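You operate a simulated robot arm through the tools that you are given. There is no shell and no other tool. Be economical: measure what you need, move in short steps, check, and stop when the job is done.

You run a simulated robot arm. Do the job below in one go: nothing can be reset, and whatever is moved stays where it is left.

JOB
Count the teal notes, then band them in yellow and put them back.
Fine: at counter 24; one band; the dial ends at yellow; the note counter and the banding machine stay on.

It is judged by the outcome, as a careful person would: the job done as asked, and still so three seconds after it is handed in. It fails if anything else is knocked over, pushed out of place, dropped, spilled or broken.

ROBOT AND FRAMES
A 5-joint arm with a two-finger parallel gripper, fixed in place. Base frame: the origin is at the foot of the arm, x ahead of it, y to its left, z up. Readings come in mm, rad, newtons and seconds.
With the tool pointing down near the work surface it reaches from about 260 to 680 mm from the base axis. Its first joint turns from -1.152 to 1.152 rad. The tool tilts only in the upright plane through the base axis and itself; it spins freely about its own axis. Payload 2.9 kg.
Tool frame: the origin (TCP) lies between the finger pads and is the grasp point; the fingertips stand 30 mm ahead of it; z points along the fingers, y is the line along which they close. Largest opening 110 mm; finger width 20, thickness 10; the body of the gripper, 48 by 112 mm, starts 55 mm behind the TCP.
Orientation is that of the tool frame in the base frame, as a unit quaternion [w, x, y, z]. With the fingers straight down and closing along the base's y, the tool's x points along the base's -x, its y along +y and its z along -z.

CONTROLS
- The arm moves only by the tool nudge_tool. Its argument "series" is a list of rows, each an object of numbers (a shift or turn left out is 0, a gripper value left out holds the last): "jaw": the finger opening in mm, from 0 to 110; "x", "y", "z": the shift along the base's x, y, z in units of 100 mm (1.0 is 100 mm); "ax", "ay", "az": the turn, a rotation vector about the base's x, y, z in units of 60 degrees (1.0 is 60 degrees). In form: [{"jaw": .., "x": .., "y": .., "z": .., "ax": .., "ay": .., "az": ..}, ...]. A call has 1 to 8 rows; each row is the pose to reach, as a shift and turn from the pose commanded when the call began. A call with a number of a shift or a turn outside -1 to 1 is refused whole. A row lasts 0.2 s, in which the tool goes at most 50 mm and 0.15 rad; a call with a longer step from one row to the next is refused whole, and so is a gripper value outside its range. A pose out of reach is approached as far as the arm can. The call stops where the force on the tool passes 40 N (or 10 N more than at its start, if that is more) or the arm is blocked; 0.2 s more then pass. The fingers move at their own pace (about 108 mm/s each) and stop on an object; they squeeze with about 21 N. The grip force told is the motor's: it shows also when the fingers shut on nothing. Time passes only in rows, and 0.2 s behind the last, so rows that repeat a pose let the fingers close. The reply holds the time, the measured pose of the TCP, the force on the tool along the base axes, the opening and the grip force, in the units named above and with some noise.
- Cameras (640 x 400 px; columns grow to the right, rows downward): "scene" is fixed at [35.7, -458.2, 593.9]; the picture's right is [0.75, -0.66, 0.00], its down [-0.44, -0.51, -0.74] and it looks along [0.49, 0.55, -0.68] (base axes); focal length 267 px, centre (320, 200). "wrist" rides on the gripper at [-36, 0, -57] in the tool frame; the picture's right is [0.00, -1.00, 0.00], its down [0.97, 0.00, -0.24] and it looks along [0.24, 0.00, 0.97] (tool axes); focal length 218 px, centre (320, 200). There is no depth. A picture from a camera that has moved, and an enlarged one, comes with that camera's place and axes in the base frame and with its lens.
- get_image(camera): a new picture of that camera. It takes no simulated time.
- close_up(camera, box): a new picture of the part [left, top, right, bottom] of that camera's present view, enlarged. It takes no simulated time.
- finish_job(): hands the job in; it is judged then, once.

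Go step by step. Nothing tells you positions but the pictures and the camera data: compare them with the known pose of the tool, close in by small moves and look again before you grip or let go. The budget is 120 turns and 76 pictures, counting those below and the enlarged ones. Unless the task says otherwise, let go and move clear before handing in, and close with one line.

The tools are called after "Call:" by a JSON object that holds its "name" and its "arguments". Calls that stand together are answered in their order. nudge_tool: Moves the arm, as the interface text tells. Its arguments: {"type":"object","properties":{"series":{"type":"array"}},"required":["series"]} The other tools are called the same way: get_image (camera) takes a picture; close_up (camera, box) takes an enlarged picture of a part of a camera's view; finish_job () hands the job in.

At the start:

```text
time_s: 0.0
eef_pos: [336.9, -199.0, 349.8]
orientation: [0.0, 0.0, 1.0, -0.001]
contact_force: [0.4, -1.2, 0.1]
finger_gap: 110.0
finger_force: 0.2
```

scene: 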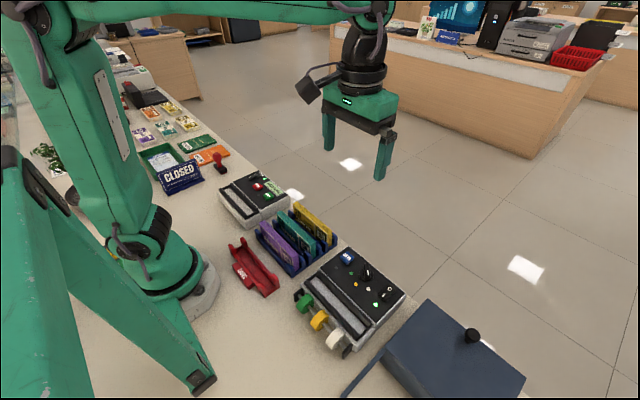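
wrist: 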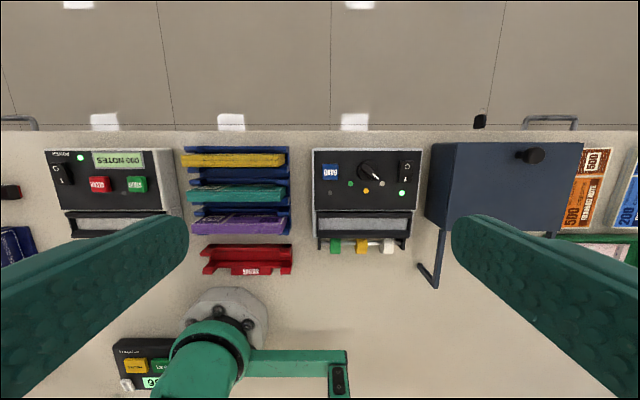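

I see a note counter, a rack with three note bundles (yellow, teal, purple), a red tray, and a banding machine with a dial. I'll take enlarged views to read the labels.

Call:
{"name": "close_up", "arguments": {"camera": "wrist", "box": [30, 130, 190, 240]}}

Call:
{"name": "close_up", "arguments": {"camera": "wrist", "box": [170, 130, 310, 290]}}

Call:
{"name": "close_up", "arguments": {"camera": "wrist", "box": [300, 140, 430, 260]}}

Call:
{"name": "close_up", "arguments": {"camera": "scene", "box": [210, 160, 420, 360]}}

Call:
{"name": "close_up", "arguments": {"camera": "wrist", "box": [100, 320, 260, 400]}}

```text
3.64 times, centred on (110, 185) of wrist
camera zoom: at [373.0, -200.1, 406.7], right [0.0, -1.0, 0.0], down [-0.97, 0.0, 0.24], along [-0.24, 0.0, -0.97], focal length 794 px, centre (1084, 254)
```

zoom: 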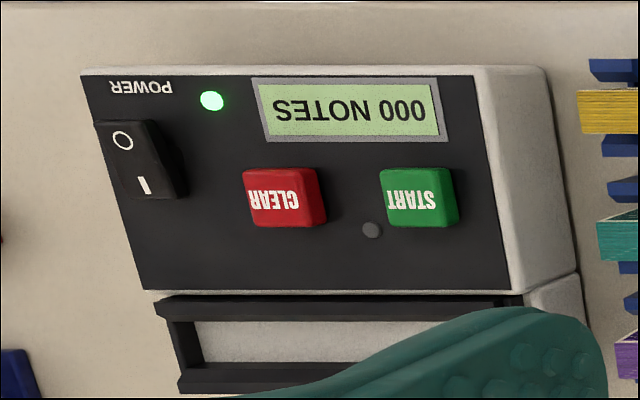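

```text
2.50 times, centred on (240, 210) of wrist
camera zoom: at [373.0, -200.1, 406.7], right [0.0, -1.0, 0.0], down [-0.97, 0.0, 0.24], along [-0.24, 0.0, -0.97], focal length 546 px, centre (520, 175)
```

zoom: 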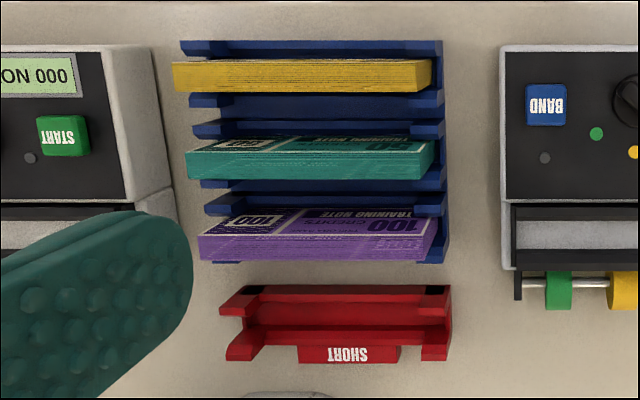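

```text
3.33 times, centred on (365, 200) of wrist
camera zoom: at [373.0, -200.1, 406.7], right [0.0, -1.0, 0.0], down [-0.97, 0.0, 0.24], along [-0.24, 0.0, -0.97], focal length 728 px, centre (170, 200)
```

zoom: 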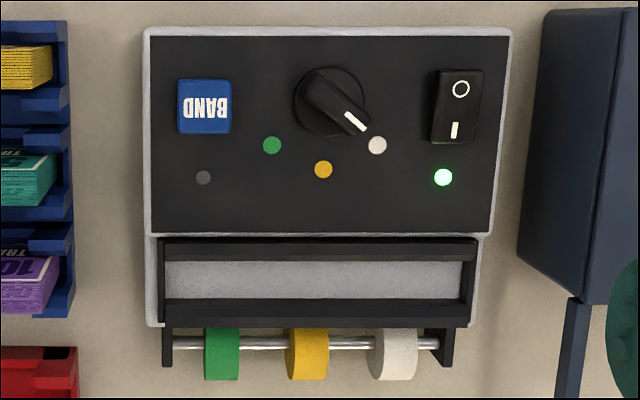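

```text
2.00 times, centred on (315, 260) of scene
camera zoom: at [35.7, -458.2, 593.9], right [0.75, -0.66, 0.0], down [-0.44, -0.51, -0.74], along [0.49, 0.55, -0.68], focal length 533 px, centre (330, 80)
```

zoom: 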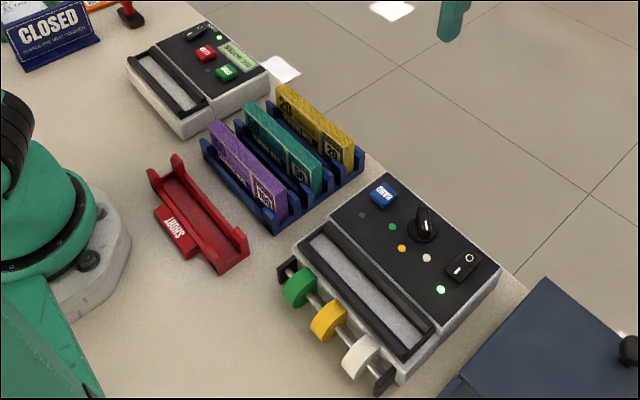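

```text
4.00 times, centred on (180, 360) of wrist
camera zoom: at [373.0, -200.1, 406.7], right [0.0, -1.0, 0.0], down [-0.97, 0.0, 0.24], along [-0.24, 0.0, -0.97], focal length 873 px, centre (880, -440)
```

zoom: 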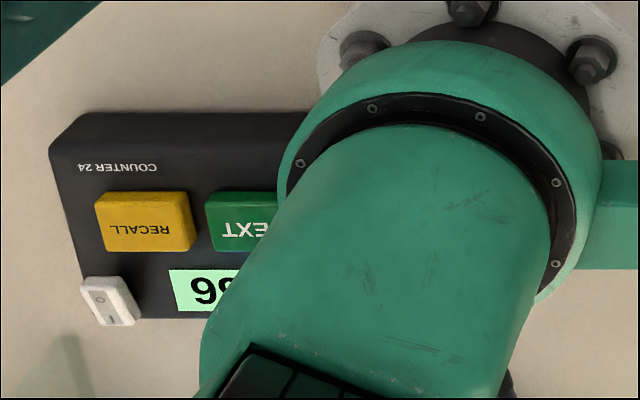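

The teal bundle stands on edge at roughly (300, -64) with its top near z 57. I'll spin the tool so it closes along x, move above the rack and take another look.

Call:
{"name": "nudge_tool", "arguments": {"series": [{"az": 0.14, "y": 0.2}, {"az": 0.28, "y": 0.4}, {"az": 0.42, "y": 0.6}, {"az": 0.56, "y": 0.8}, {"az": 0.7, "y": 1.0, "x": -0.1}, {"az": 0.84, "y": 1.0, "x": -0.2}, {"az": 0.98, "y": 1.0, "x": -0.3}]}}

Call:
{"name": "nudge_tool", "arguments": {"series": [{"az": 0.14, "y": 0.2}, {"az": 0.28, "y": 0.3}, {"az": 0.42, "y": 0.35}, {"az": 0.52, "y": 0.35}]}}

Call:
{"name": "get_image", "arguments": {"camera": "wrist"}}

Call:
{"name": "get_image", "arguments": {"camera": "scene"}}

```text
time_s: 1.6
eef_pos: [307.2, -98.2, 350.2]
orientation: [0.0, -0.492, 0.87, 0.0]
contact_force: [-0.8, -0.7, -0.3]
finger_gap: 110.0
finger_force: 0.0
```

```text
time_s: 2.6
eef_pos: [307.5, -63.2, 350.1]
orientation: [0.0, 0.708, -0.707, 0.0]
contact_force: [-1.0, 0.8, 0.5]
finger_gap: 109.9
finger_force: 0.0
```

```text
68 pictures are left
camera wrist: at [307.0, -28.5, 406.8], right [1.0, 0.0, 0.0], down [0.0, -0.97, 0.24], along [0.0, -0.24, -0.97], focal length 218 px, centre (320, 200)
```

wrist: 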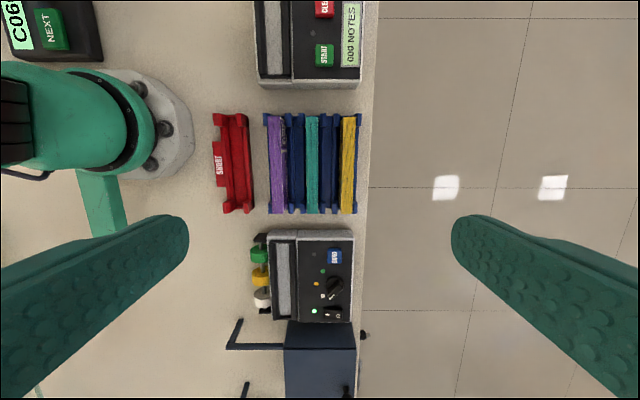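

```text
67 pictures are left
```

scene: 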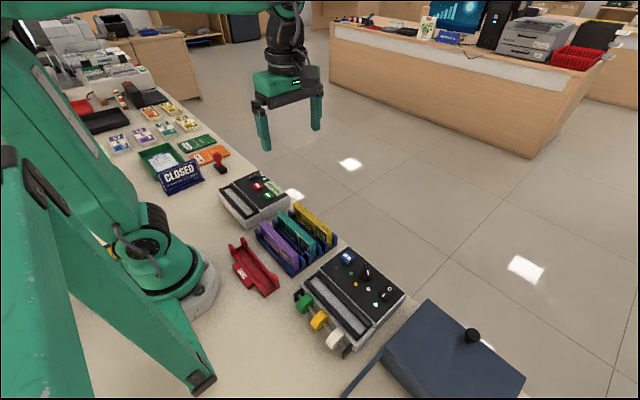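

Call:
{"name": "close_up", "arguments": {"camera": "wrist", "box": [200, 105, 380, 220]}}

Call:
{"name": "close_up", "arguments": {"camera": "wrist", "box": [235, 225, 375, 325]}}

Call:
{"name": "close_up", "arguments": {"camera": "wrist", "box": [240, 0, 380, 95]}}

Call:
{"name": "close_up", "arguments": {"camera": "scene", "box": [220, 190, 350, 300]}}

Call:
{"name": "close_up", "arguments": {"camera": "scene", "box": [210, 160, 300, 235]}}

Call:
{"name": "close_up", "arguments": {"camera": "scene", "box": [285, 240, 415, 365]}}

```text
3.48 times, centred on (290, 162) of wrist
camera zoom: at [307.0, -28.5, 406.8], right [1.0, 0.0, 0.0], down [0.0, -0.97, 0.24], along [0.0, -0.24, -0.97], focal length 759 px, centre (424, 330)
```

zoom: 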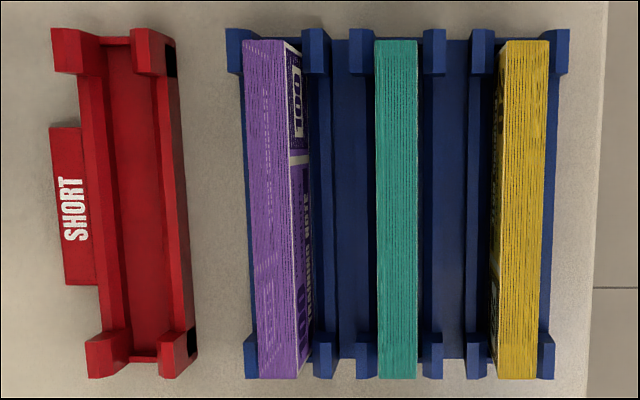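

```text
4.00 times, centred on (305, 275) of wrist
camera zoom: at [307.0, -28.5, 406.8], right [1.0, 0.0, 0.0], down [0.0, -0.97, 0.24], along [0.0, -0.24, -0.97], focal length 873 px, centre (380, -100)
```

zoom: 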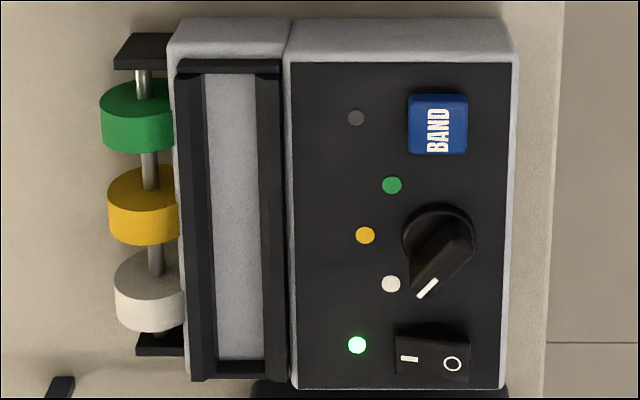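

```text
4.21 times, centred on (310, 48) of wrist
camera zoom: at [307.0, -28.5, 406.8], right [1.0, 0.0, 0.0], down [0.0, -0.97, 0.24], along [0.0, -0.24, -0.97], focal length 919 px, centre (362, 842)
```

zoom: 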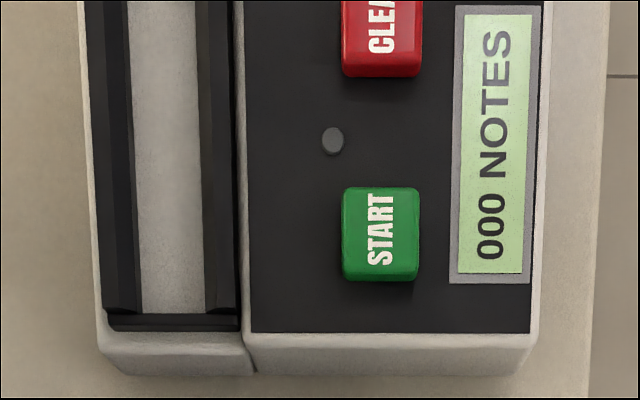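

```text
3.64 times, centred on (285, 245) of scene
camera zoom: at [35.7, -458.1, 593.9], right [0.75, -0.66, 0.0], down [-0.44, -0.51, -0.74], along [0.49, 0.55, -0.68], focal length 970 px, centre (447, 36)
```

zoom: 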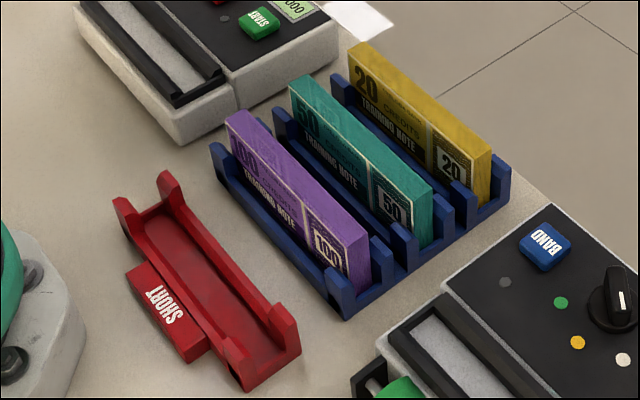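

```text
5.33 times, centred on (255, 198) of scene
camera zoom: at [35.7, -458.1, 593.9], right [0.75, -0.66, 0.0], down [-0.44, -0.51, -0.74], along [0.49, 0.55, -0.68], focal length 1422 px, centre (667, 213)
```

zoom: 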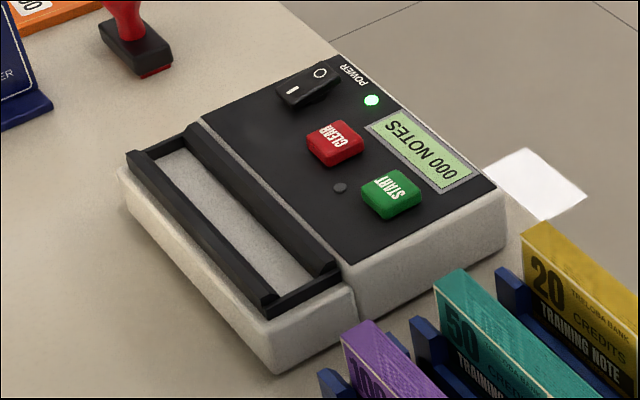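

```text
3.20 times, centred on (350, 302) of scene
camera zoom: at [35.7, -458.1, 593.9], right [0.75, -0.66, 0.0], down [-0.44, -0.51, -0.74], along [0.49, 0.55, -0.68], focal length 853 px, centre (224, -128)
```

zoom: 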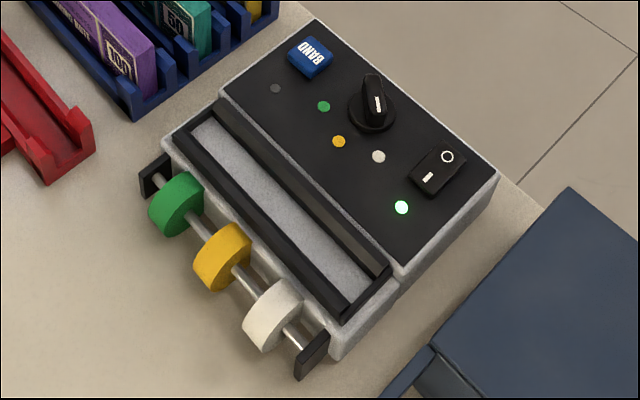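

The teal bundle is about 18 mm thick and 145 mm long, centred near (295, -62) with its top around z 75–80. I'll narrow the jaw and come down part way to refine that.

Call:
{"name": "nudge_tool", "arguments": {"series": [{"jaw": 90, "x": -0.12, "z": -0.4}, {"x": -0.12, "z": -0.8}, {"x": -0.12, "z": -1.0}, {"x": -0.12, "z": -1.0}]}}

Call:
{"name": "nudge_tool", "arguments": {"series": [{"z": -0.4}, {"z": -0.7}, {"z": -0.7}]}}

Call:
{"name": "get_image", "arguments": {"camera": "wrist"}}

Call:
{"name": "close_up", "arguments": {"camera": "scene", "box": [220, 150, 350, 300]}}

```text
time_s: 3.6
eef_pos: [295.6, -64.6, 248.1]
orientation: [0.0, 0.708, -0.707, 0.0]
contact_force: [0.3, 0.4, -0.3]
finger_gap: 89.8
finger_force: 0.1
```

```text
time_s: 4.4
eef_pos: [296.2, -65.2, 179.1]
orientation: [0.0, -0.707, 0.708, 0.0]
contact_force: [1.1, 0.6, 0.2]
finger_gap: 89.9
finger_force: 0.1
```

```text
60 pictures are left
camera wrist: at [295.5, -29.5, 235.0], right [1.0, 0.0, 0.0], down [0.0, -0.97, 0.24], along [0.0, -0.24, -0.97], focal length 218 px, centre (320, 200)
```

wrist: 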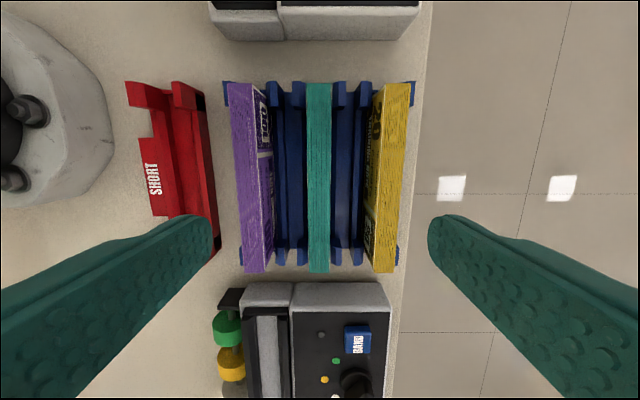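

```text
2.67 times, centred on (285, 225) of scene
camera zoom: at [35.7, -458.2, 593.9], right [0.75, -0.66, 0.0], down [-0.44, -0.51, -0.74], along [0.49, 0.55, -0.68], focal length 711 px, centre (413, 133)
```

zoom: 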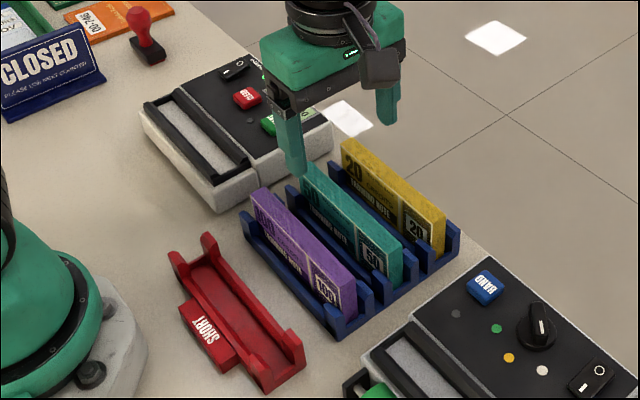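

Two heights of view agree: the teal top is at z≈66, x≈295, y≈-61, and the bundle is 150 mm long. I'll descend straddling it and check before gripping.

Call:
{"name": "nudge_tool", "arguments": {"series": [{"jaw": 44, "y": 0.03}, {"y": 0.03, "z": -0.3}, {"y": 0.03, "z": -0.6}, {"y": 0.03, "z": -0.7}, {"y": 0.03, "z": -0.7}]}}

Call:
{"name": "get_image", "arguments": {"camera": "wrist"}}

Call:
{"name": "close_up", "arguments": {"camera": "scene", "box": [220, 150, 350, 300]}}

```text
time_s: 5.6
eef_pos: [296.7, -59.0, 109.6]
orientation: [0.0, -0.707, 0.707, 0.0]
contact_force: [-0.4, -0.1, 0.4]
finger_gap: 43.9
finger_force: 0.2
```

```text
58 pictures are left
camera wrist: at [296.0, -24.9, 166.6], right [1.0, 0.0, 0.0], down [0.0, -0.97, 0.24], along [0.0, -0.24, -0.97], focal length 218 px, centre (320, 200)
```

wrist: 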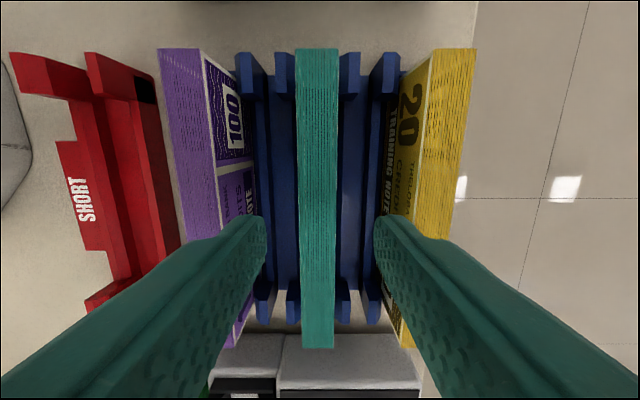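

```text
2.67 times, centred on (285, 225) of scene
camera zoom: at [35.7, -458.2, 593.9], right [0.75, -0.66, 0.0], down [-0.44, -0.51, -0.74], along [0.49, 0.55, -0.68], focal length 711 px, centre (413, 133)
```

zoom: 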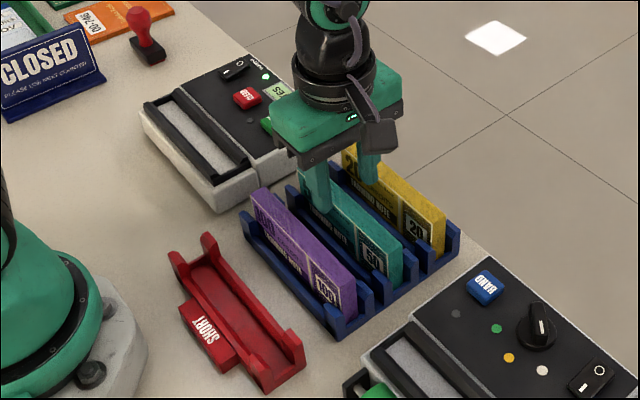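

All consistent. I'll go down to z≈58 and close on the bundle.

Call:
{"name": "nudge_tool", "arguments": {"series": [{"x": -0.01, "y": -0.02, "z": -0.25}, {"x": -0.01, "y": -0.02, "z": -0.5}, {"x": -0.01, "y": -0.02, "z": -0.5}, {"x": -0.01, "y": -0.02, "z": -0.5, "jaw": 10}, {"x": -0.01, "y": -0.02, "z": -0.5}, {"x": -0.01, "y": -0.02, "z": -0.5}]}}

Call:
{"name": "get_image", "arguments": {"camera": "wrist"}}

```text
time_s: 7.0
eef_pos: [292.6, -63.6, 59.8]
orientation: [0.0, 0.708, -0.706, 0.0]
contact_force: [0.4, -0.4, -0.1]
finger_gap: 17.9
finger_force: 20.9
```

```text
56 pictures are left
camera wrist: at [293.7, -28.9, 117.1], right [1.0, 0.0, 0.0], down [0.0, -0.97, 0.24], along [0.0, -0.24, -0.97], focal length 218 px, centre (320, 200)
```

wrist: 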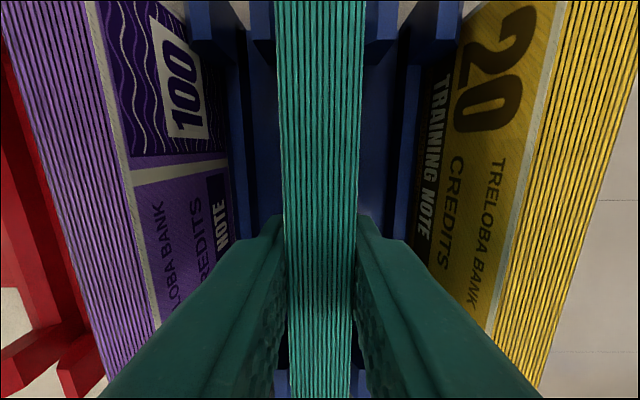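

The bundle is held at 18 mm. I'll lift it straight up and move to a viewpoint beside the counter to measure its slot.

Call:
{"name": "nudge_tool", "arguments": {"series": [{"z": 0.2}, {"z": 0.4}, {"z": 0.7}, {"z": 1.0}, {"z": 1.0}]}}

Call:
{"name": "nudge_tool", "arguments": {"series": [{"z": 0.3, "y": 0.2}, {"z": 0.5, "y": 0.5, "x": 0.1}, {"z": 0.5, "y": 0.8, "x": 0.3}, {"z": 0.5, "y": 1.0, "x": 0.4}, {"z": 0.5, "y": 1.0, "x": 0.4}]}}

Call:
{"name": "nudge_tool", "arguments": {"series": [{"y": 0.3}, {"y": 0.6}, {"y": 0.9}, {"y": 0.9}]}}

Call:
{"name": "get_image", "arguments": {"camera": "wrist"}}

Call:
{"name": "get_image", "arguments": {"camera": "scene"}}

```text
time_s: 8.2
eef_pos: [296.9, -63.3, 162.3]
orientation: [0.0, -0.707, 0.707, 0.001]
contact_force: [0.7, 0.8, -1.3]
finger_gap: 17.7
finger_force: 21.5
```

```text
time_s: 9.4
eef_pos: [333.4, 37.4, 209.3]
orientation: [0.0, -0.707, 0.707, 0.0]
contact_force: [0.1, -0.2, -0.9]
finger_gap: 17.7
finger_force: 21.2
```

```text
time_s: 10.4
eef_pos: [336.3, 128.5, 209.3]
orientation: [0.0, -0.707, 0.707, 0.001]
contact_force: [-0.2, 0.2, -1.9]
finger_gap: 17.6
finger_force: 21.2
```

```text
55 pictures are left
camera wrist: at [335.8, 162.5, 266.1], right [1.0, 0.0, 0.0], down [0.0, -0.97, 0.24], along [0.0, -0.24, -0.97], focal length 218 px, centre (320, 200)
```

wrist: 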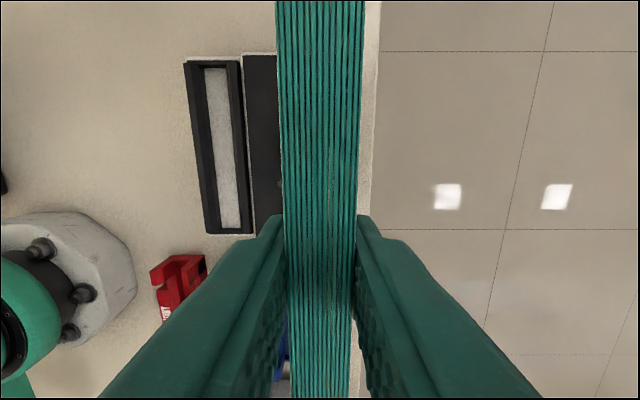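

```text
54 pictures are left
```

scene: 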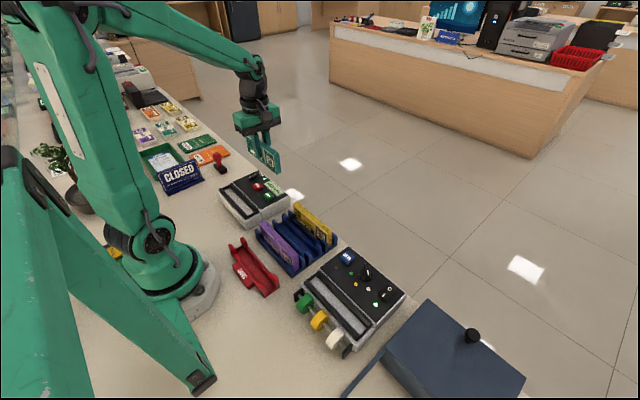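

Call:
{"name": "close_up", "arguments": {"camera": "wrist", "box": [140, 40, 300, 250]}}

Call:
{"name": "close_up", "arguments": {"camera": "scene", "box": [210, 165, 290, 235]}}

```text
1.90 times, centred on (220, 145) of wrist
camera zoom: at [335.8, 162.5, 266.1], right [1.0, 0.0, 0.0], down [0.0, -0.97, 0.24], along [0.0, -0.24, -0.97], focal length 416 px, centre (510, 305)
```

zoom: 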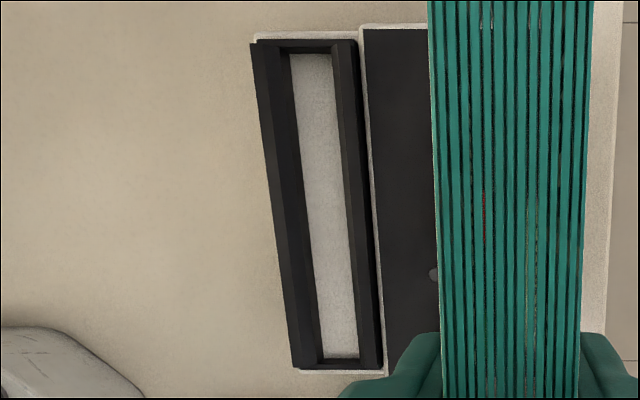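

```text
5.71 times, centred on (250, 200) of scene
camera zoom: at [35.7, -458.1, 593.9], right [0.75, -0.66, 0.0], down [-0.44, -0.51, -0.74], along [0.49, 0.55, -0.68], focal length 1524 px, centre (720, 200)
```

zoom: 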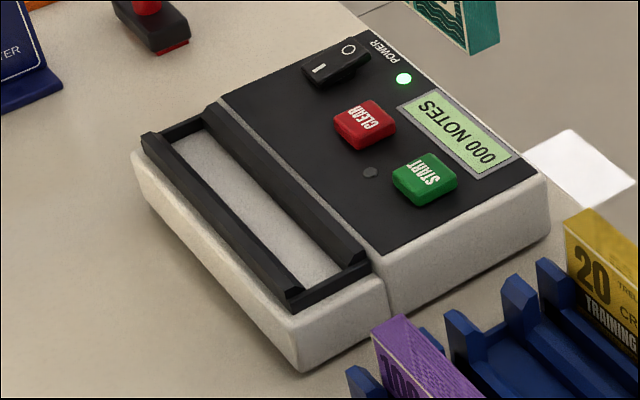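

The counter's slot runs along y, centred near (239.5, 153.5), with rail tops at z≈52. I'll move over it, descend partway and compare in both views.

Call:
{"name": "nudge_tool", "arguments": {"series": [{"x": -0.3, "y": 0.1}, {"x": -0.6, "y": 0.25}, {"x": -0.94, "y": 0.25}, {"x": -0.94, "y": 0.25, "z": -0.3}, {"x": -0.94, "y": 0.25, "z": -0.6}, {"x": -0.94, "y": 0.25, "z": -0.9}, {"x": -0.94, "y": 0.25, "z": -0.9}]}}

Call:
{"name": "get_image", "arguments": {"camera": "wrist"}}

Call:
{"name": "close_up", "arguments": {"camera": "scene", "box": [205, 150, 295, 235]}}

```text
time_s: 12.0
eef_pos: [240.2, 150.6, 116.7]
orientation: [0.0, 0.708, -0.706, 0.0]
contact_force: [-0.1, 1.0, -1.1]
finger_gap: 17.8
finger_force: 20.9
```

```text
51 pictures are left
camera wrist: at [241.4, 185.2, 173.8], right [1.0, 0.0, 0.0], down [0.0, -0.97, 0.24], along [0.0, -0.24, -0.97], focal length 218 px, centre (320, 200)
```

wrist: 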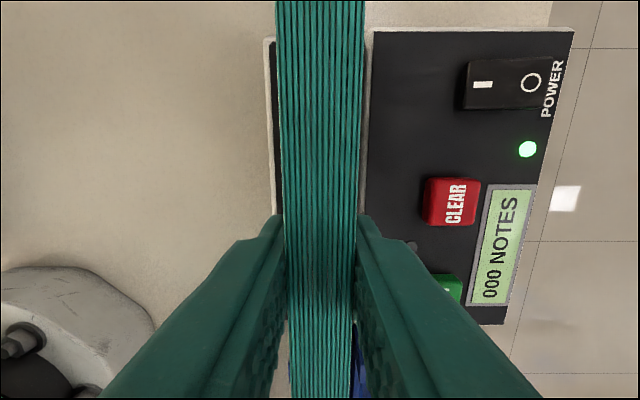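

```text
4.71 times, centred on (250, 192) of scene
camera zoom: at [35.7, -458.1, 593.9], right [0.75, -0.66, 0.0], down [-0.44, -0.51, -0.74], along [0.49, 0.55, -0.68], focal length 1255 px, centre (649, 235)
```

zoom: 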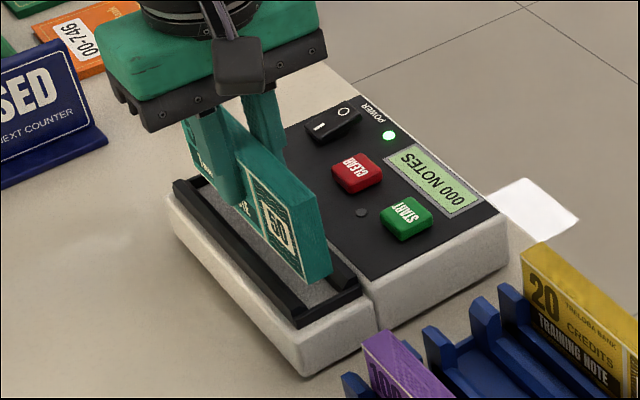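

Aligned in both views. I'll lower slowly and let contact tell me where the floor is.

Call:
{"name": "nudge_tool", "arguments": {"series": [{"z": -0.06}, {"z": -0.11}, {"z": -0.15}, {"z": -0.18}, {"z": -0.18}]}}

Call:
{"name": "close_up", "arguments": {"camera": "scene", "box": [205, 150, 295, 235]}}

```text
time_s: 13.2
eef_pos: [240.4, 151.9, 102.0]
orientation: [-0.001, -0.707, 0.707, 0.0]
contact_force: [0.6, -0.6, 0.0]
finger_gap: 17.6
finger_force: 21.2
```

```text
4.71 times, centred on (250, 192) of scene
camera zoom: at [35.7, -458.1, 593.9], right [0.75, -0.66, 0.0], down [-0.44, -0.51, -0.74], along [0.49, 0.55, -0.68], focal length 1255 px, centre (649, 235)
```

zoom: 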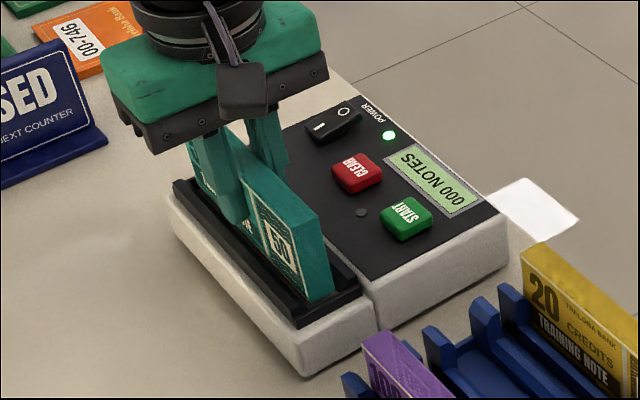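

Going well with no contact yet. I'll lower further in small steps.

Call:
{"name": "nudge_tool", "arguments": {"series": [{"z": -0.03}, {"z": -0.06}, {"z": -0.09}, {"z": -0.12}]}}

Call:
{"name": "close_up", "arguments": {"camera": "scene", "box": [205, 150, 295, 235]}}

```text
time_s: 14.2
eef_pos: [240.2, 152.5, 90.6]
orientation: [-0.001, 0.707, -0.707, 0.0]
contact_force: [-3.8, 2.4, 19.4]
finger_gap: 17.6
finger_force: 20.8
```

```text
4.71 times, centred on (250, 192) of scene
camera zoom: at [35.7, -458.2, 593.9], right [0.75, -0.66, 0.0], down [-0.44, -0.51, -0.74], along [0.49, 0.56, -0.68], focal length 1255 px, centre (649, 235)
```

zoom: 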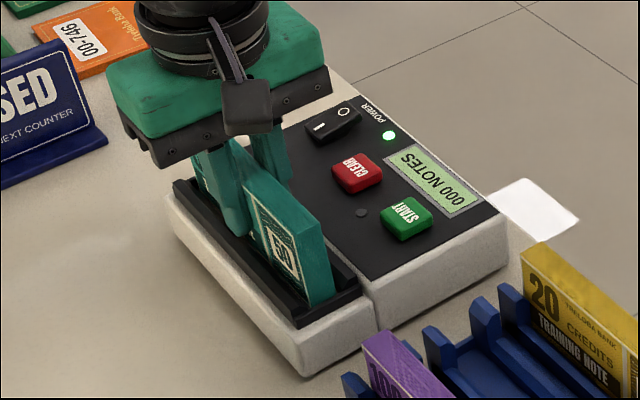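

Contact at z≈90, which matches the slot floor. I'll open a little and lift away, then check it stands.

Call:
{"name": "nudge_tool", "arguments": {"series": [{"z": 0.02}, {"z": 0.02, "jaw": 30}, {"z": 0.02}, {"z": 0.02}]}}

Call:
{"name": "get_image", "arguments": {"camera": "wrist"}}

Call:
{"name": "close_up", "arguments": {"camera": "scene", "box": [205, 150, 295, 235]}}

```text
time_s: 15.2
eef_pos: [241.4, 152.5, 91.3]
orientation: [0.001, 0.707, -0.707, 0.0]
contact_force: [-0.5, -0.4, 0.5]
finger_gap: 30.0
finger_force: 0.0
```

```text
47 pictures are left
camera wrist: at [240.0, 186.6, 148.6], right [1.0, 0.0, 0.0], down [0.0, -0.97, 0.24], along [0.0, -0.24, -0.97], focal length 218 px, centre (320, 200)
```

wrist: 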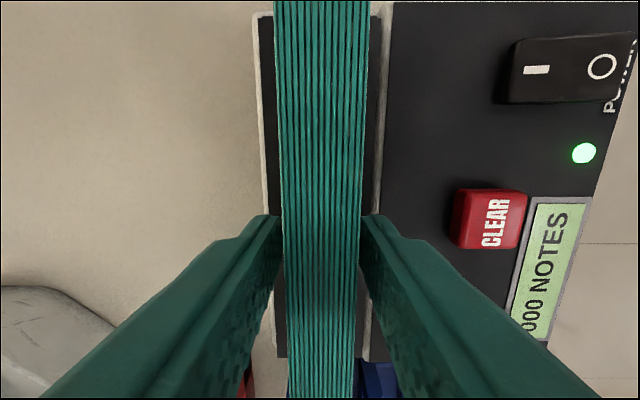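

```text
4.71 times, centred on (250, 192) of scene
camera zoom: at [35.7, -458.2, 593.9], right [0.75, -0.66, 0.0], down [-0.44, -0.51, -0.74], along [0.49, 0.55, -0.68], focal length 1255 px, centre (649, 235)
```

zoom: 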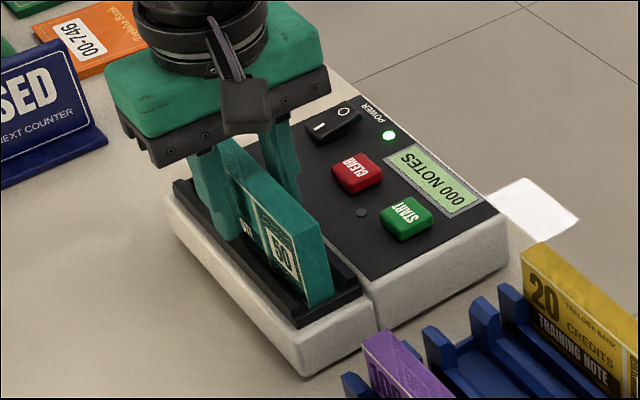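

The bundle stands free in the slot. I'll lift clear, close the jaw and go above START at about (313, 95).

Call:
{"name": "nudge_tool", "arguments": {"series": [{"z": 0.2}, {"z": 0.5}, {"z": 0.8}, {"z": 0.8, "x": 0.35, "y": -0.25, "jaw": 0}, {"z": 0.8, "x": 0.73, "y": -0.56}, {"z": 0.5, "x": 0.73, "y": -0.56}, {"z": 0.3, "x": 0.73, "y": -0.56}, {"z": 0.2, "x": 0.73, "y": -0.56}]}}

Call:
{"name": "get_image", "arguments": {"camera": "wrist"}}

Call:
{"name": "close_up", "arguments": {"camera": "scene", "box": [205, 150, 295, 235]}}

```text
time_s: 17.0
eef_pos: [313.0, 95.6, 110.0]
orientation: [0.0, -0.707, 0.707, 0.0]
contact_force: [-0.2, -0.3, -0.4]
finger_gap: 0.1
finger_force: 20.9
```

```text
45 pictures are left
camera wrist: at [312.8, 129.7, 167.5], right [1.0, 0.0, 0.0], down [0.0, -0.97, 0.24], along [0.0, -0.24, -0.97], focal length 218 px, centre (320, 200)
```

wrist: 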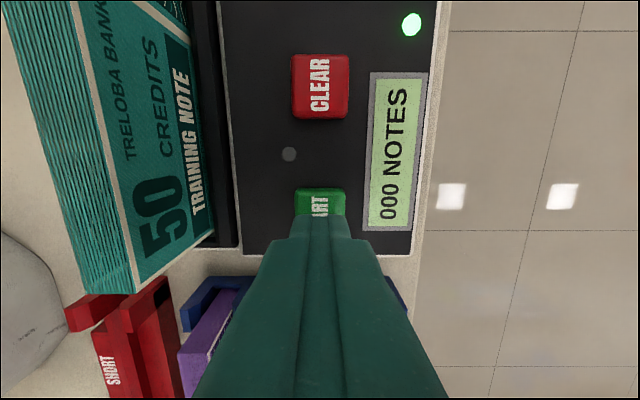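

```text
4.71 times, centred on (250, 192) of scene
camera zoom: at [35.7, -458.2, 593.9], right [0.75, -0.66, 0.0], down [-0.44, -0.51, -0.74], along [0.49, 0.55, -0.68], focal length 1255 px, centre (649, 235)
```

zoom: 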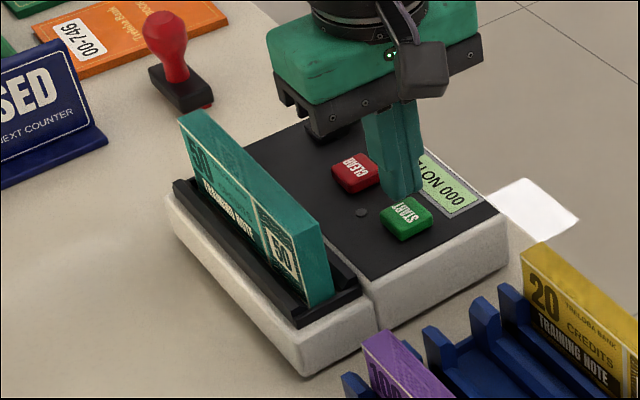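

The tip is centred over START. I'll press gently and rise.

Call:
{"name": "nudge_tool", "arguments": {"series": [{"z": -0.15}, {"z": -0.21}, {"z": -0.24}, {"z": -0.27}]}}

Call:
{"name": "close_up", "arguments": {"camera": "wrist", "box": [220, 0, 460, 280]}}

```text
time_s: 18.0
eef_pos: [313.8, 98.1, 84.7]
orientation: [-0.001, 0.707, -0.707, 0.0]
contact_force: [-2.4, -4.9, 14.7]
finger_gap: 0.0
finger_force: 20.9
```

```text
1.43 times, centred on (340, 140) of wrist
camera zoom: at [313.9, 131.4, 142.1], right [1.0, 0.0, 0.0], down [0.0, -0.97, 0.24], along [0.0, -0.24, -0.97], focal length 312 px, centre (291, 286)
```

zoom: 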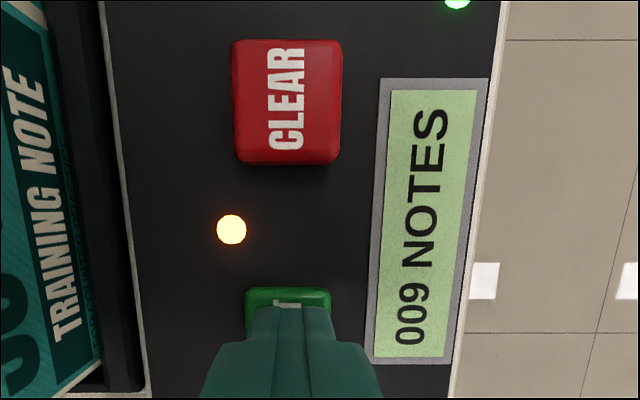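

Counting has started: the lamp is lit and the display shows 009. I'll rise off the button and wait for it to finish.

Call:
{"name": "nudge_tool", "arguments": {"series": [{"z": 0.2}, {"z": 0.5}, {"z": 0.5}, {"z": 0.5}, {"z": 0.5}, {"z": 0.5}, {"z": 0.5}, {"z": 0.5}]}}

Call:
{"name": "nudge_tool", "arguments": {"series": [{}, {}, {}, {}, {}, {}, {}, {}]}}

Call:
{"name": "get_image", "arguments": {"camera": "wrist"}}

```text
time_s: 19.8
eef_pos: [315.6, 95.4, 133.4]
orientation: [0.0, 0.707, -0.707, -0.001]
contact_force: [-0.8, 0.9, -0.2]
finger_gap: 0.1
finger_force: 20.8
```

```text
time_s: 21.6
eef_pos: [315.0, 94.6, 134.0]
orientation: [0.0, -0.707, 0.707, 0.0]
contact_force: [0.2, 0.2, -0.7]
finger_gap: 0.2
finger_force: 20.4
```

```text
42 pictures are left
camera wrist: at [314.7, 129.5, 190.8], right [1.0, 0.0, 0.0], down [0.0, -0.97, 0.24], along [0.0, -0.24, -0.97], focal length 218 px, centre (320, 200)
```

wrist: 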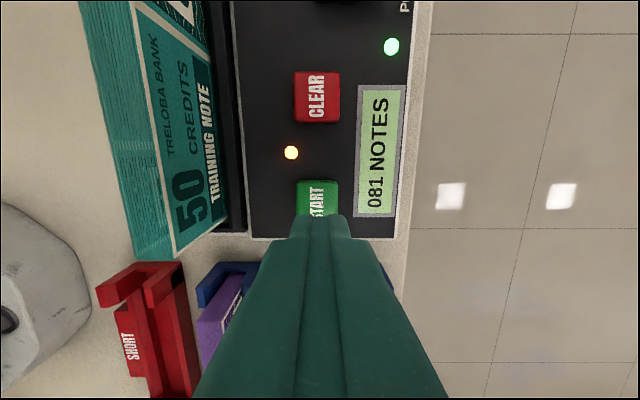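

Call:
{"name": "nudge_tool", "arguments": {"series": [{}, {}, {}, {}, {}, {}, {}, {}]}}

Call:
{"name": "get_image", "arguments": {"camera": "wrist"}}

```text
time_s: 23.4
eef_pos: [314.1, 94.7, 133.2]
orientation: [0.0, 0.707, -0.707, 0.0]
contact_force: [0.0, 0.6, -0.5]
finger_gap: 0.0
finger_force: 21.3
```

```text
41 pictures are left
camera wrist: at [314.8, 129.5, 190.8], right [1.0, 0.0, 0.0], down [0.0, -0.97, 0.24], along [0.0, -0.24, -0.97], focal length 218 px, centre (320, 200)
```

wrist: 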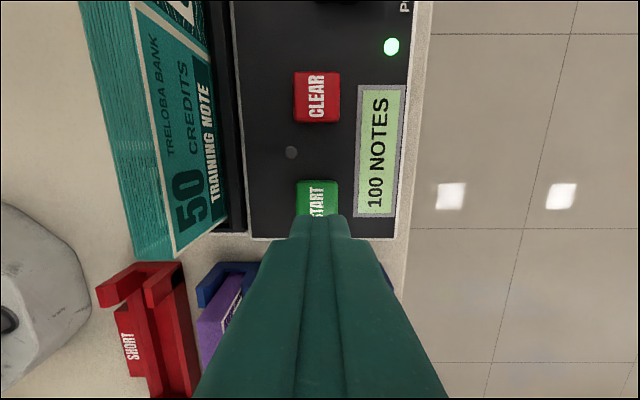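

Counted: 100 notes. I'll leave the bundle there for the moment and set the dial with free fingers; the knob is at about (334, -279).

Call:
{"name": "nudge_tool", "arguments": {"series": [{"z": 0.4, "jaw": 0}, {"z": 0.6, "y": -0.4, "x": 0.05}, {"z": 0.6, "y": -0.7, "x": 0.1}, {"z": 0.6, "y": -1.0, "x": 0.21}]}}

Call:
{"name": "nudge_tool", "arguments": {"series": [{"y": -0.4, "az": -0.13}, {"y": -0.8, "az": -0.26}, {"y": -1.0, "az": -0.4}]}}

Call:
{"name": "nudge_tool", "arguments": {"series": [{"y": -0.4, "az": -0.13}, {"y": -0.8, "az": -0.267}, {"y": -1.0, "az": -0.267, "jaw": 60}]}}

Call:
{"name": "nudge_tool", "arguments": {"series": [{"y": -0.4}, {"y": -0.75}, {"y": -0.75}]}}

Call:
{"name": "get_image", "arguments": {"camera": "wrist"}}

Call:
{"name": "close_up", "arguments": {"camera": "scene", "box": [285, 190, 435, 365]}}

```text
time_s: 24.4
eef_pos: [332.6, -6.3, 197.9]
orientation: [0.0, -0.707, 0.707, 0.0]
contact_force: [0.5, -0.1, -0.2]
finger_gap: 0.1
finger_force: 20.8
```

```text
time_s: 25.2
eef_pos: [333.4, -102.9, 196.3]
orientation: [0.0, -0.544, 0.839, 0.0]
contact_force: [0.8, -0.2, 0.9]
finger_gap: 0.0
finger_force: 22.0
```

```text
time_s: 26.0
eef_pos: [337.2, -203.1, 195.5]
orientation: [0.0, -0.421, 0.907, 0.0]
contact_force: [-0.3, 0.6, -0.2]
finger_gap: 60.0
finger_force: 0.1
```

```text
time_s: 26.8
eef_pos: [333.6, -277.2, 195.9]
orientation: [-0.001, -0.422, 0.907, 0.0]
contact_force: [-0.2, 0.8, -0.4]
finger_gap: 60.4
finger_force: 0.0
```

```text
40 pictures are left
camera wrist: at [356.5, -250.0, 252.6], right [0.77, -0.64, 0.0], down [-0.62, -0.74, 0.24], along [-0.15, -0.18, -0.97], focal length 218 px, centre (320, 200)
```

wrist: 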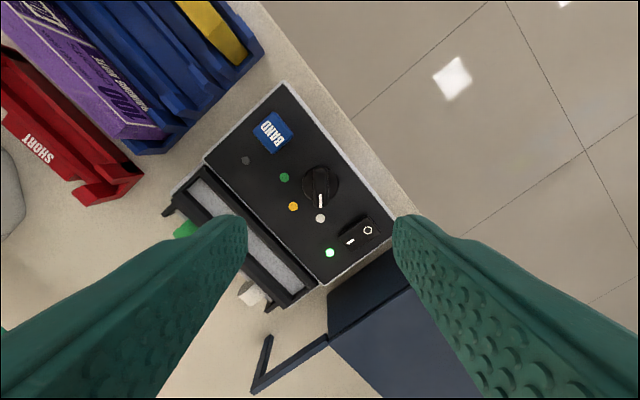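

```text
2.29 times, centred on (360, 278) of scene
camera zoom: at [35.7, -458.2, 593.9], right [0.75, -0.66, 0.0], down [-0.44, -0.51, -0.74], along [0.49, 0.55, -0.68], focal length 610 px, centre (229, 23)
```

zoom: 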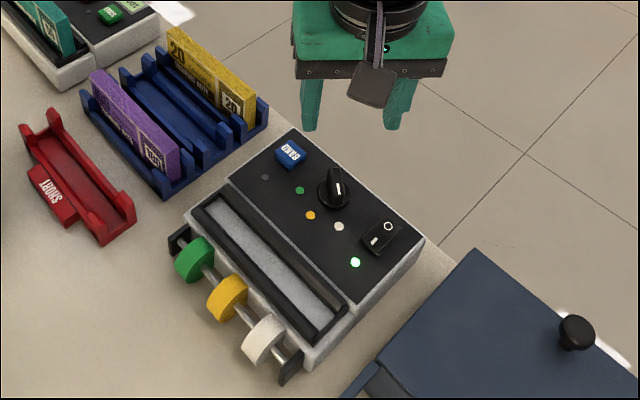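

Call:
{"name": "close_up", "arguments": {"camera": "wrist", "box": [240, 90, 400, 290]}}

Call:
{"name": "close_up", "arguments": {"camera": "scene", "box": [340, 215, 400, 265]}}

```text
2.00 times, centred on (320, 190) of wrist
camera zoom: at [356.5, -250.0, 252.6], right [0.77, -0.64, 0.0], down [-0.62, -0.74, 0.24], along [-0.15, -0.18, -0.97], focal length 436 px, centre (320, 220)
```

zoom: 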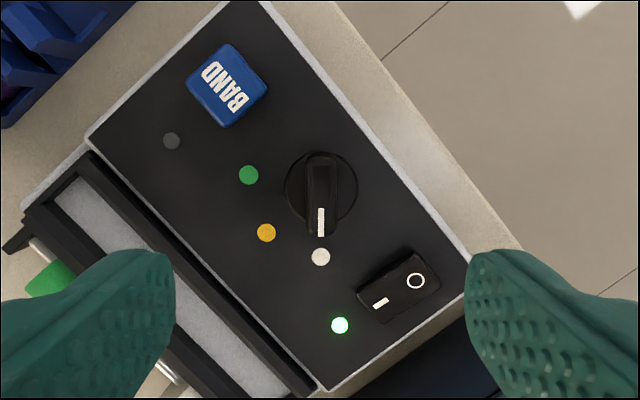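

```text
8.00 times, centred on (370, 240) of scene
camera zoom: at [35.7, -458.2, 593.9], right [0.75, -0.66, 0.0], down [-0.44, -0.51, -0.74], along [0.49, 0.55, -0.68], focal length 2133 px, centre (-80, -120)
```

zoom: 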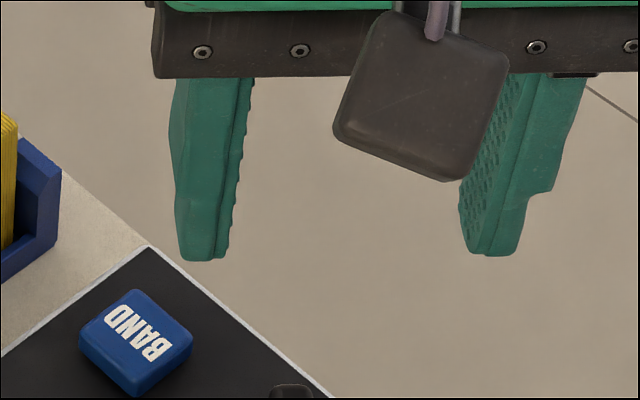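

The bar is lined up with the tool, with closing perpendicular to it. I'll descend around the knob and check the height.

Call:
{"name": "nudge_tool", "arguments": {"series": [{"z": -0.4, "jaw": 44}, {"z": -0.75}, {"z": -0.95}, {"z": -0.95}]}}

Call:
{"name": "get_image", "arguments": {"camera": "wrist"}}

Call:
{"name": "close_up", "arguments": {"camera": "scene", "box": [310, 200, 430, 300]}}

```text
time_s: 27.8
eef_pos: [333.3, -277.7, 101.5]
orientation: [0.0, -0.422, 0.907, -0.001]
contact_force: [0.3, -0.3, 0.0]
finger_gap: 44.0
finger_force: 0.0
```

```text
36 pictures are left
camera wrist: at [356.3, -251.7, 157.6], right [0.77, -0.64, 0.0], down [-0.62, -0.74, 0.24], along [-0.15, -0.18, -0.97], focal length 218 px, centre (320, 200)
```

wrist: 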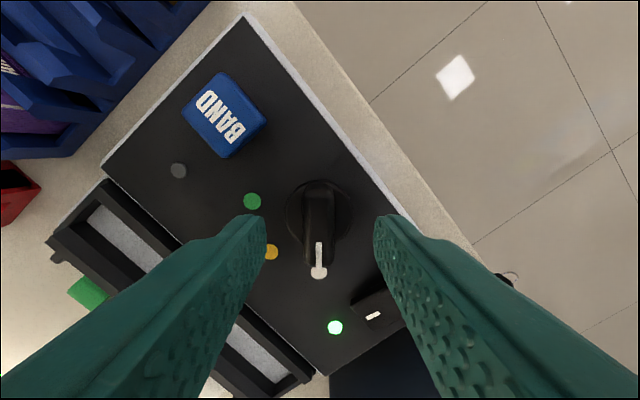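

```text
4.00 times, centred on (370, 250) of scene
camera zoom: at [35.7, -458.2, 593.9], right [0.75, -0.66, 0.0], down [-0.44, -0.51, -0.74], along [0.49, 0.55, -0.68], focal length 1067 px, centre (120, 0)
```

zoom: 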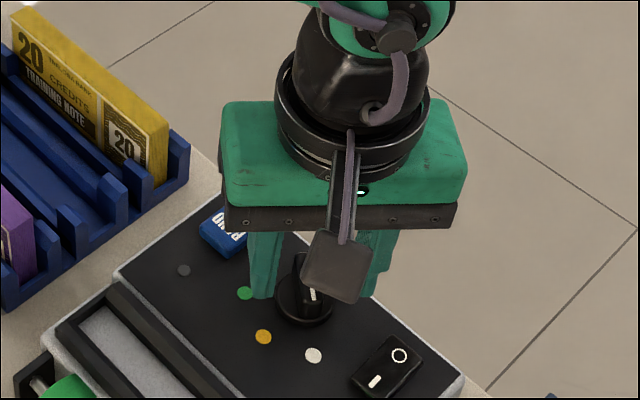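

Call:
{"name": "nudge_tool", "arguments": {"series": [{"x": 0.01, "y": 0.012, "z": -0.08}, {"x": 0.01, "y": 0.012, "z": -0.14}, {"x": 0.01, "y": 0.012, "z": -0.14, "jaw": 5}, {"x": 0.01, "y": 0.012, "z": -0.14}, {"x": 0.01, "y": 0.012, "z": -0.14}]}}

Call:
{"name": "get_image", "arguments": {"camera": "wrist"}}

```text
time_s: 29.0
eef_pos: [333.9, -275.2, 87.4]
orientation: [-0.001, -0.424, 0.906, 0.002]
contact_force: [-9.6, 7.7, 13.5]
finger_gap: 31.3
finger_force: 45.2
```

```text
34 pictures are left
camera wrist: at [357.4, -249.9, 143.9], right [0.77, -0.64, 0.0], down [-0.62, -0.74, 0.24], along [-0.16, -0.18, -0.97], focal length 218 px, centre (320, 200)
```

wrist: 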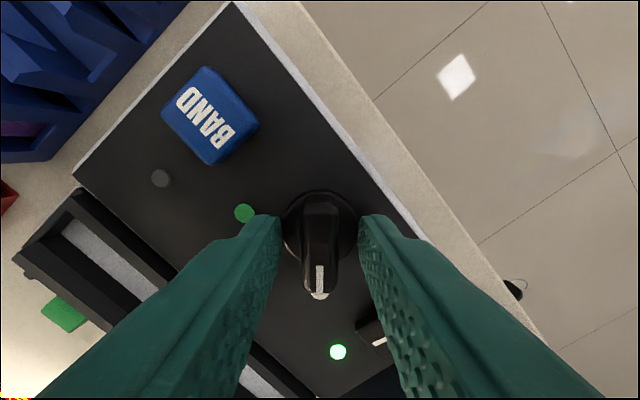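

The fingers caught the knob's round base rather than its bar. I'll open, rise 8 mm and close on the bar.

Call:
{"name": "nudge_tool", "arguments": {"series": [{"jaw": 44}, {"z": 0.08}, {"z": 0.08, "jaw": 5}, {"z": 0.08}, {"z": 0.08}]}}

Call:
{"name": "get_image", "arguments": {"camera": "wrist"}}

```text
time_s: 30.2
eef_pos: [335.3, -275.7, 94.9]
orientation: [-0.001, -0.422, 0.907, 0.002]
contact_force: [-8.4, 6.9, 2.6]
finger_gap: 12.9
finger_force: 44.9
```

```text
33 pictures are left
camera wrist: at [357.7, -249.7, 151.8], right [0.77, -0.64, 0.0], down [-0.62, -0.74, 0.24], along [-0.16, -0.18, -0.97], focal length 218 px, centre (320, 200)
```

wrist: 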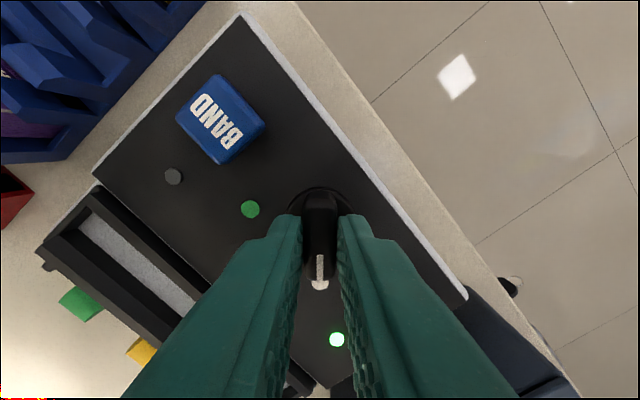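

The bar is held at 13 mm. I'll turn clockwise about 50° to yellow.

Call:
{"name": "nudge_tool", "arguments": {"series": [{"az": -0.12}, {"az": -0.24}, {"az": -0.36}, {"az": -0.48}, {"az": -0.6}, {"az": -0.72}, {"az": -0.83}, {"az": -0.83}]}}

Call:
{"name": "get_image", "arguments": {"camera": "wrist"}}

```text
time_s: 31.3
eef_pos: [334.7, -275.6, 95.2]
orientation: [-0.002, -0.163, 0.987, 0.002]
contact_force: [-1.1, 1.5, 1.5]
finger_gap: 12.7
finger_force: 44.8
stopped in row 5: the force on the tool passed its limit (the readings are from after the stop); the commanded pose is now the measured one
```

```text
32 pictures are left
camera wrist: at [368.6, -265.4, 151.6], right [0.32, -0.95, -0.01], down [-0.92, -0.32, 0.24], along [-0.23, -0.07, -0.97], focal length 218 px, centre (320, 200)
```

wrist: 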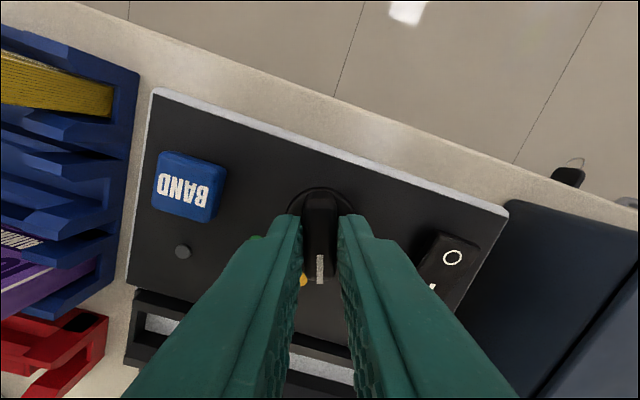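

About 31° has been turned with the pointer close to yellow. I'll continue in smaller steps.

Call:
{"name": "nudge_tool", "arguments": {"series": [{"az": -0.05}, {"az": -0.1}, {"az": -0.15}, {"az": -0.2}, {"az": -0.25}, {"az": -0.31}, {"az": -0.31}]}}

Call:
{"name": "get_image", "arguments": {"camera": "wrist"}}

```text
time_s: 32.9
eef_pos: [334.3, -275.5, 93.6]
orientation: [-0.002, -0.003, 1.0, 0.002]
contact_force: [4.7, 20.4, 13.9]
finger_gap: 12.9
finger_force: 45.4
```

```text
31 pictures are left
camera wrist: at [370.6, -276.7, 151.5], right [0.01, -1.0, 0.0], down [-0.97, -0.01, 0.25], along [-0.25, 0.0, -0.97], focal length 218 px, centre (320, 200)
```

wrist: 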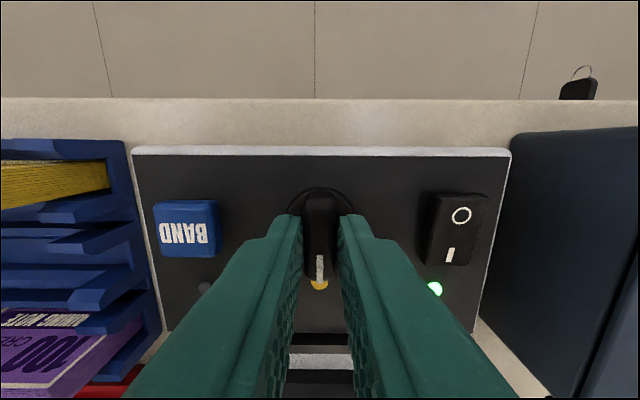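

The pointer is on yellow. I'll open, rise and check that it stays.

Call:
{"name": "nudge_tool", "arguments": {"series": [{"jaw": 44}, {}, {"z": 0.4}, {"z": 0.9}, {"z": 0.9}]}}

Call:
{"name": "get_image", "arguments": {"camera": "wrist"}}

```text
time_s: 34.1
eef_pos: [333.9, -278.5, 187.1]
orientation: [-0.003, -0.003, 1.0, 0.001]
contact_force: [1.6, 0.6, 0.7]
finger_gap: 44.1
finger_force: 0.2
```

```text
30 pictures are left
camera wrist: at [370.5, -279.9, 244.6], right [0.01, -1.0, 0.0], down [-0.97, -0.01, 0.24], along [-0.24, 0.0, -0.97], focal length 218 px, centre (320, 200)
```

wrist: 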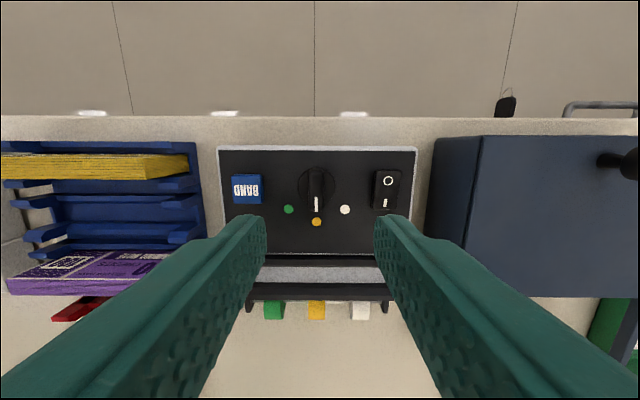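

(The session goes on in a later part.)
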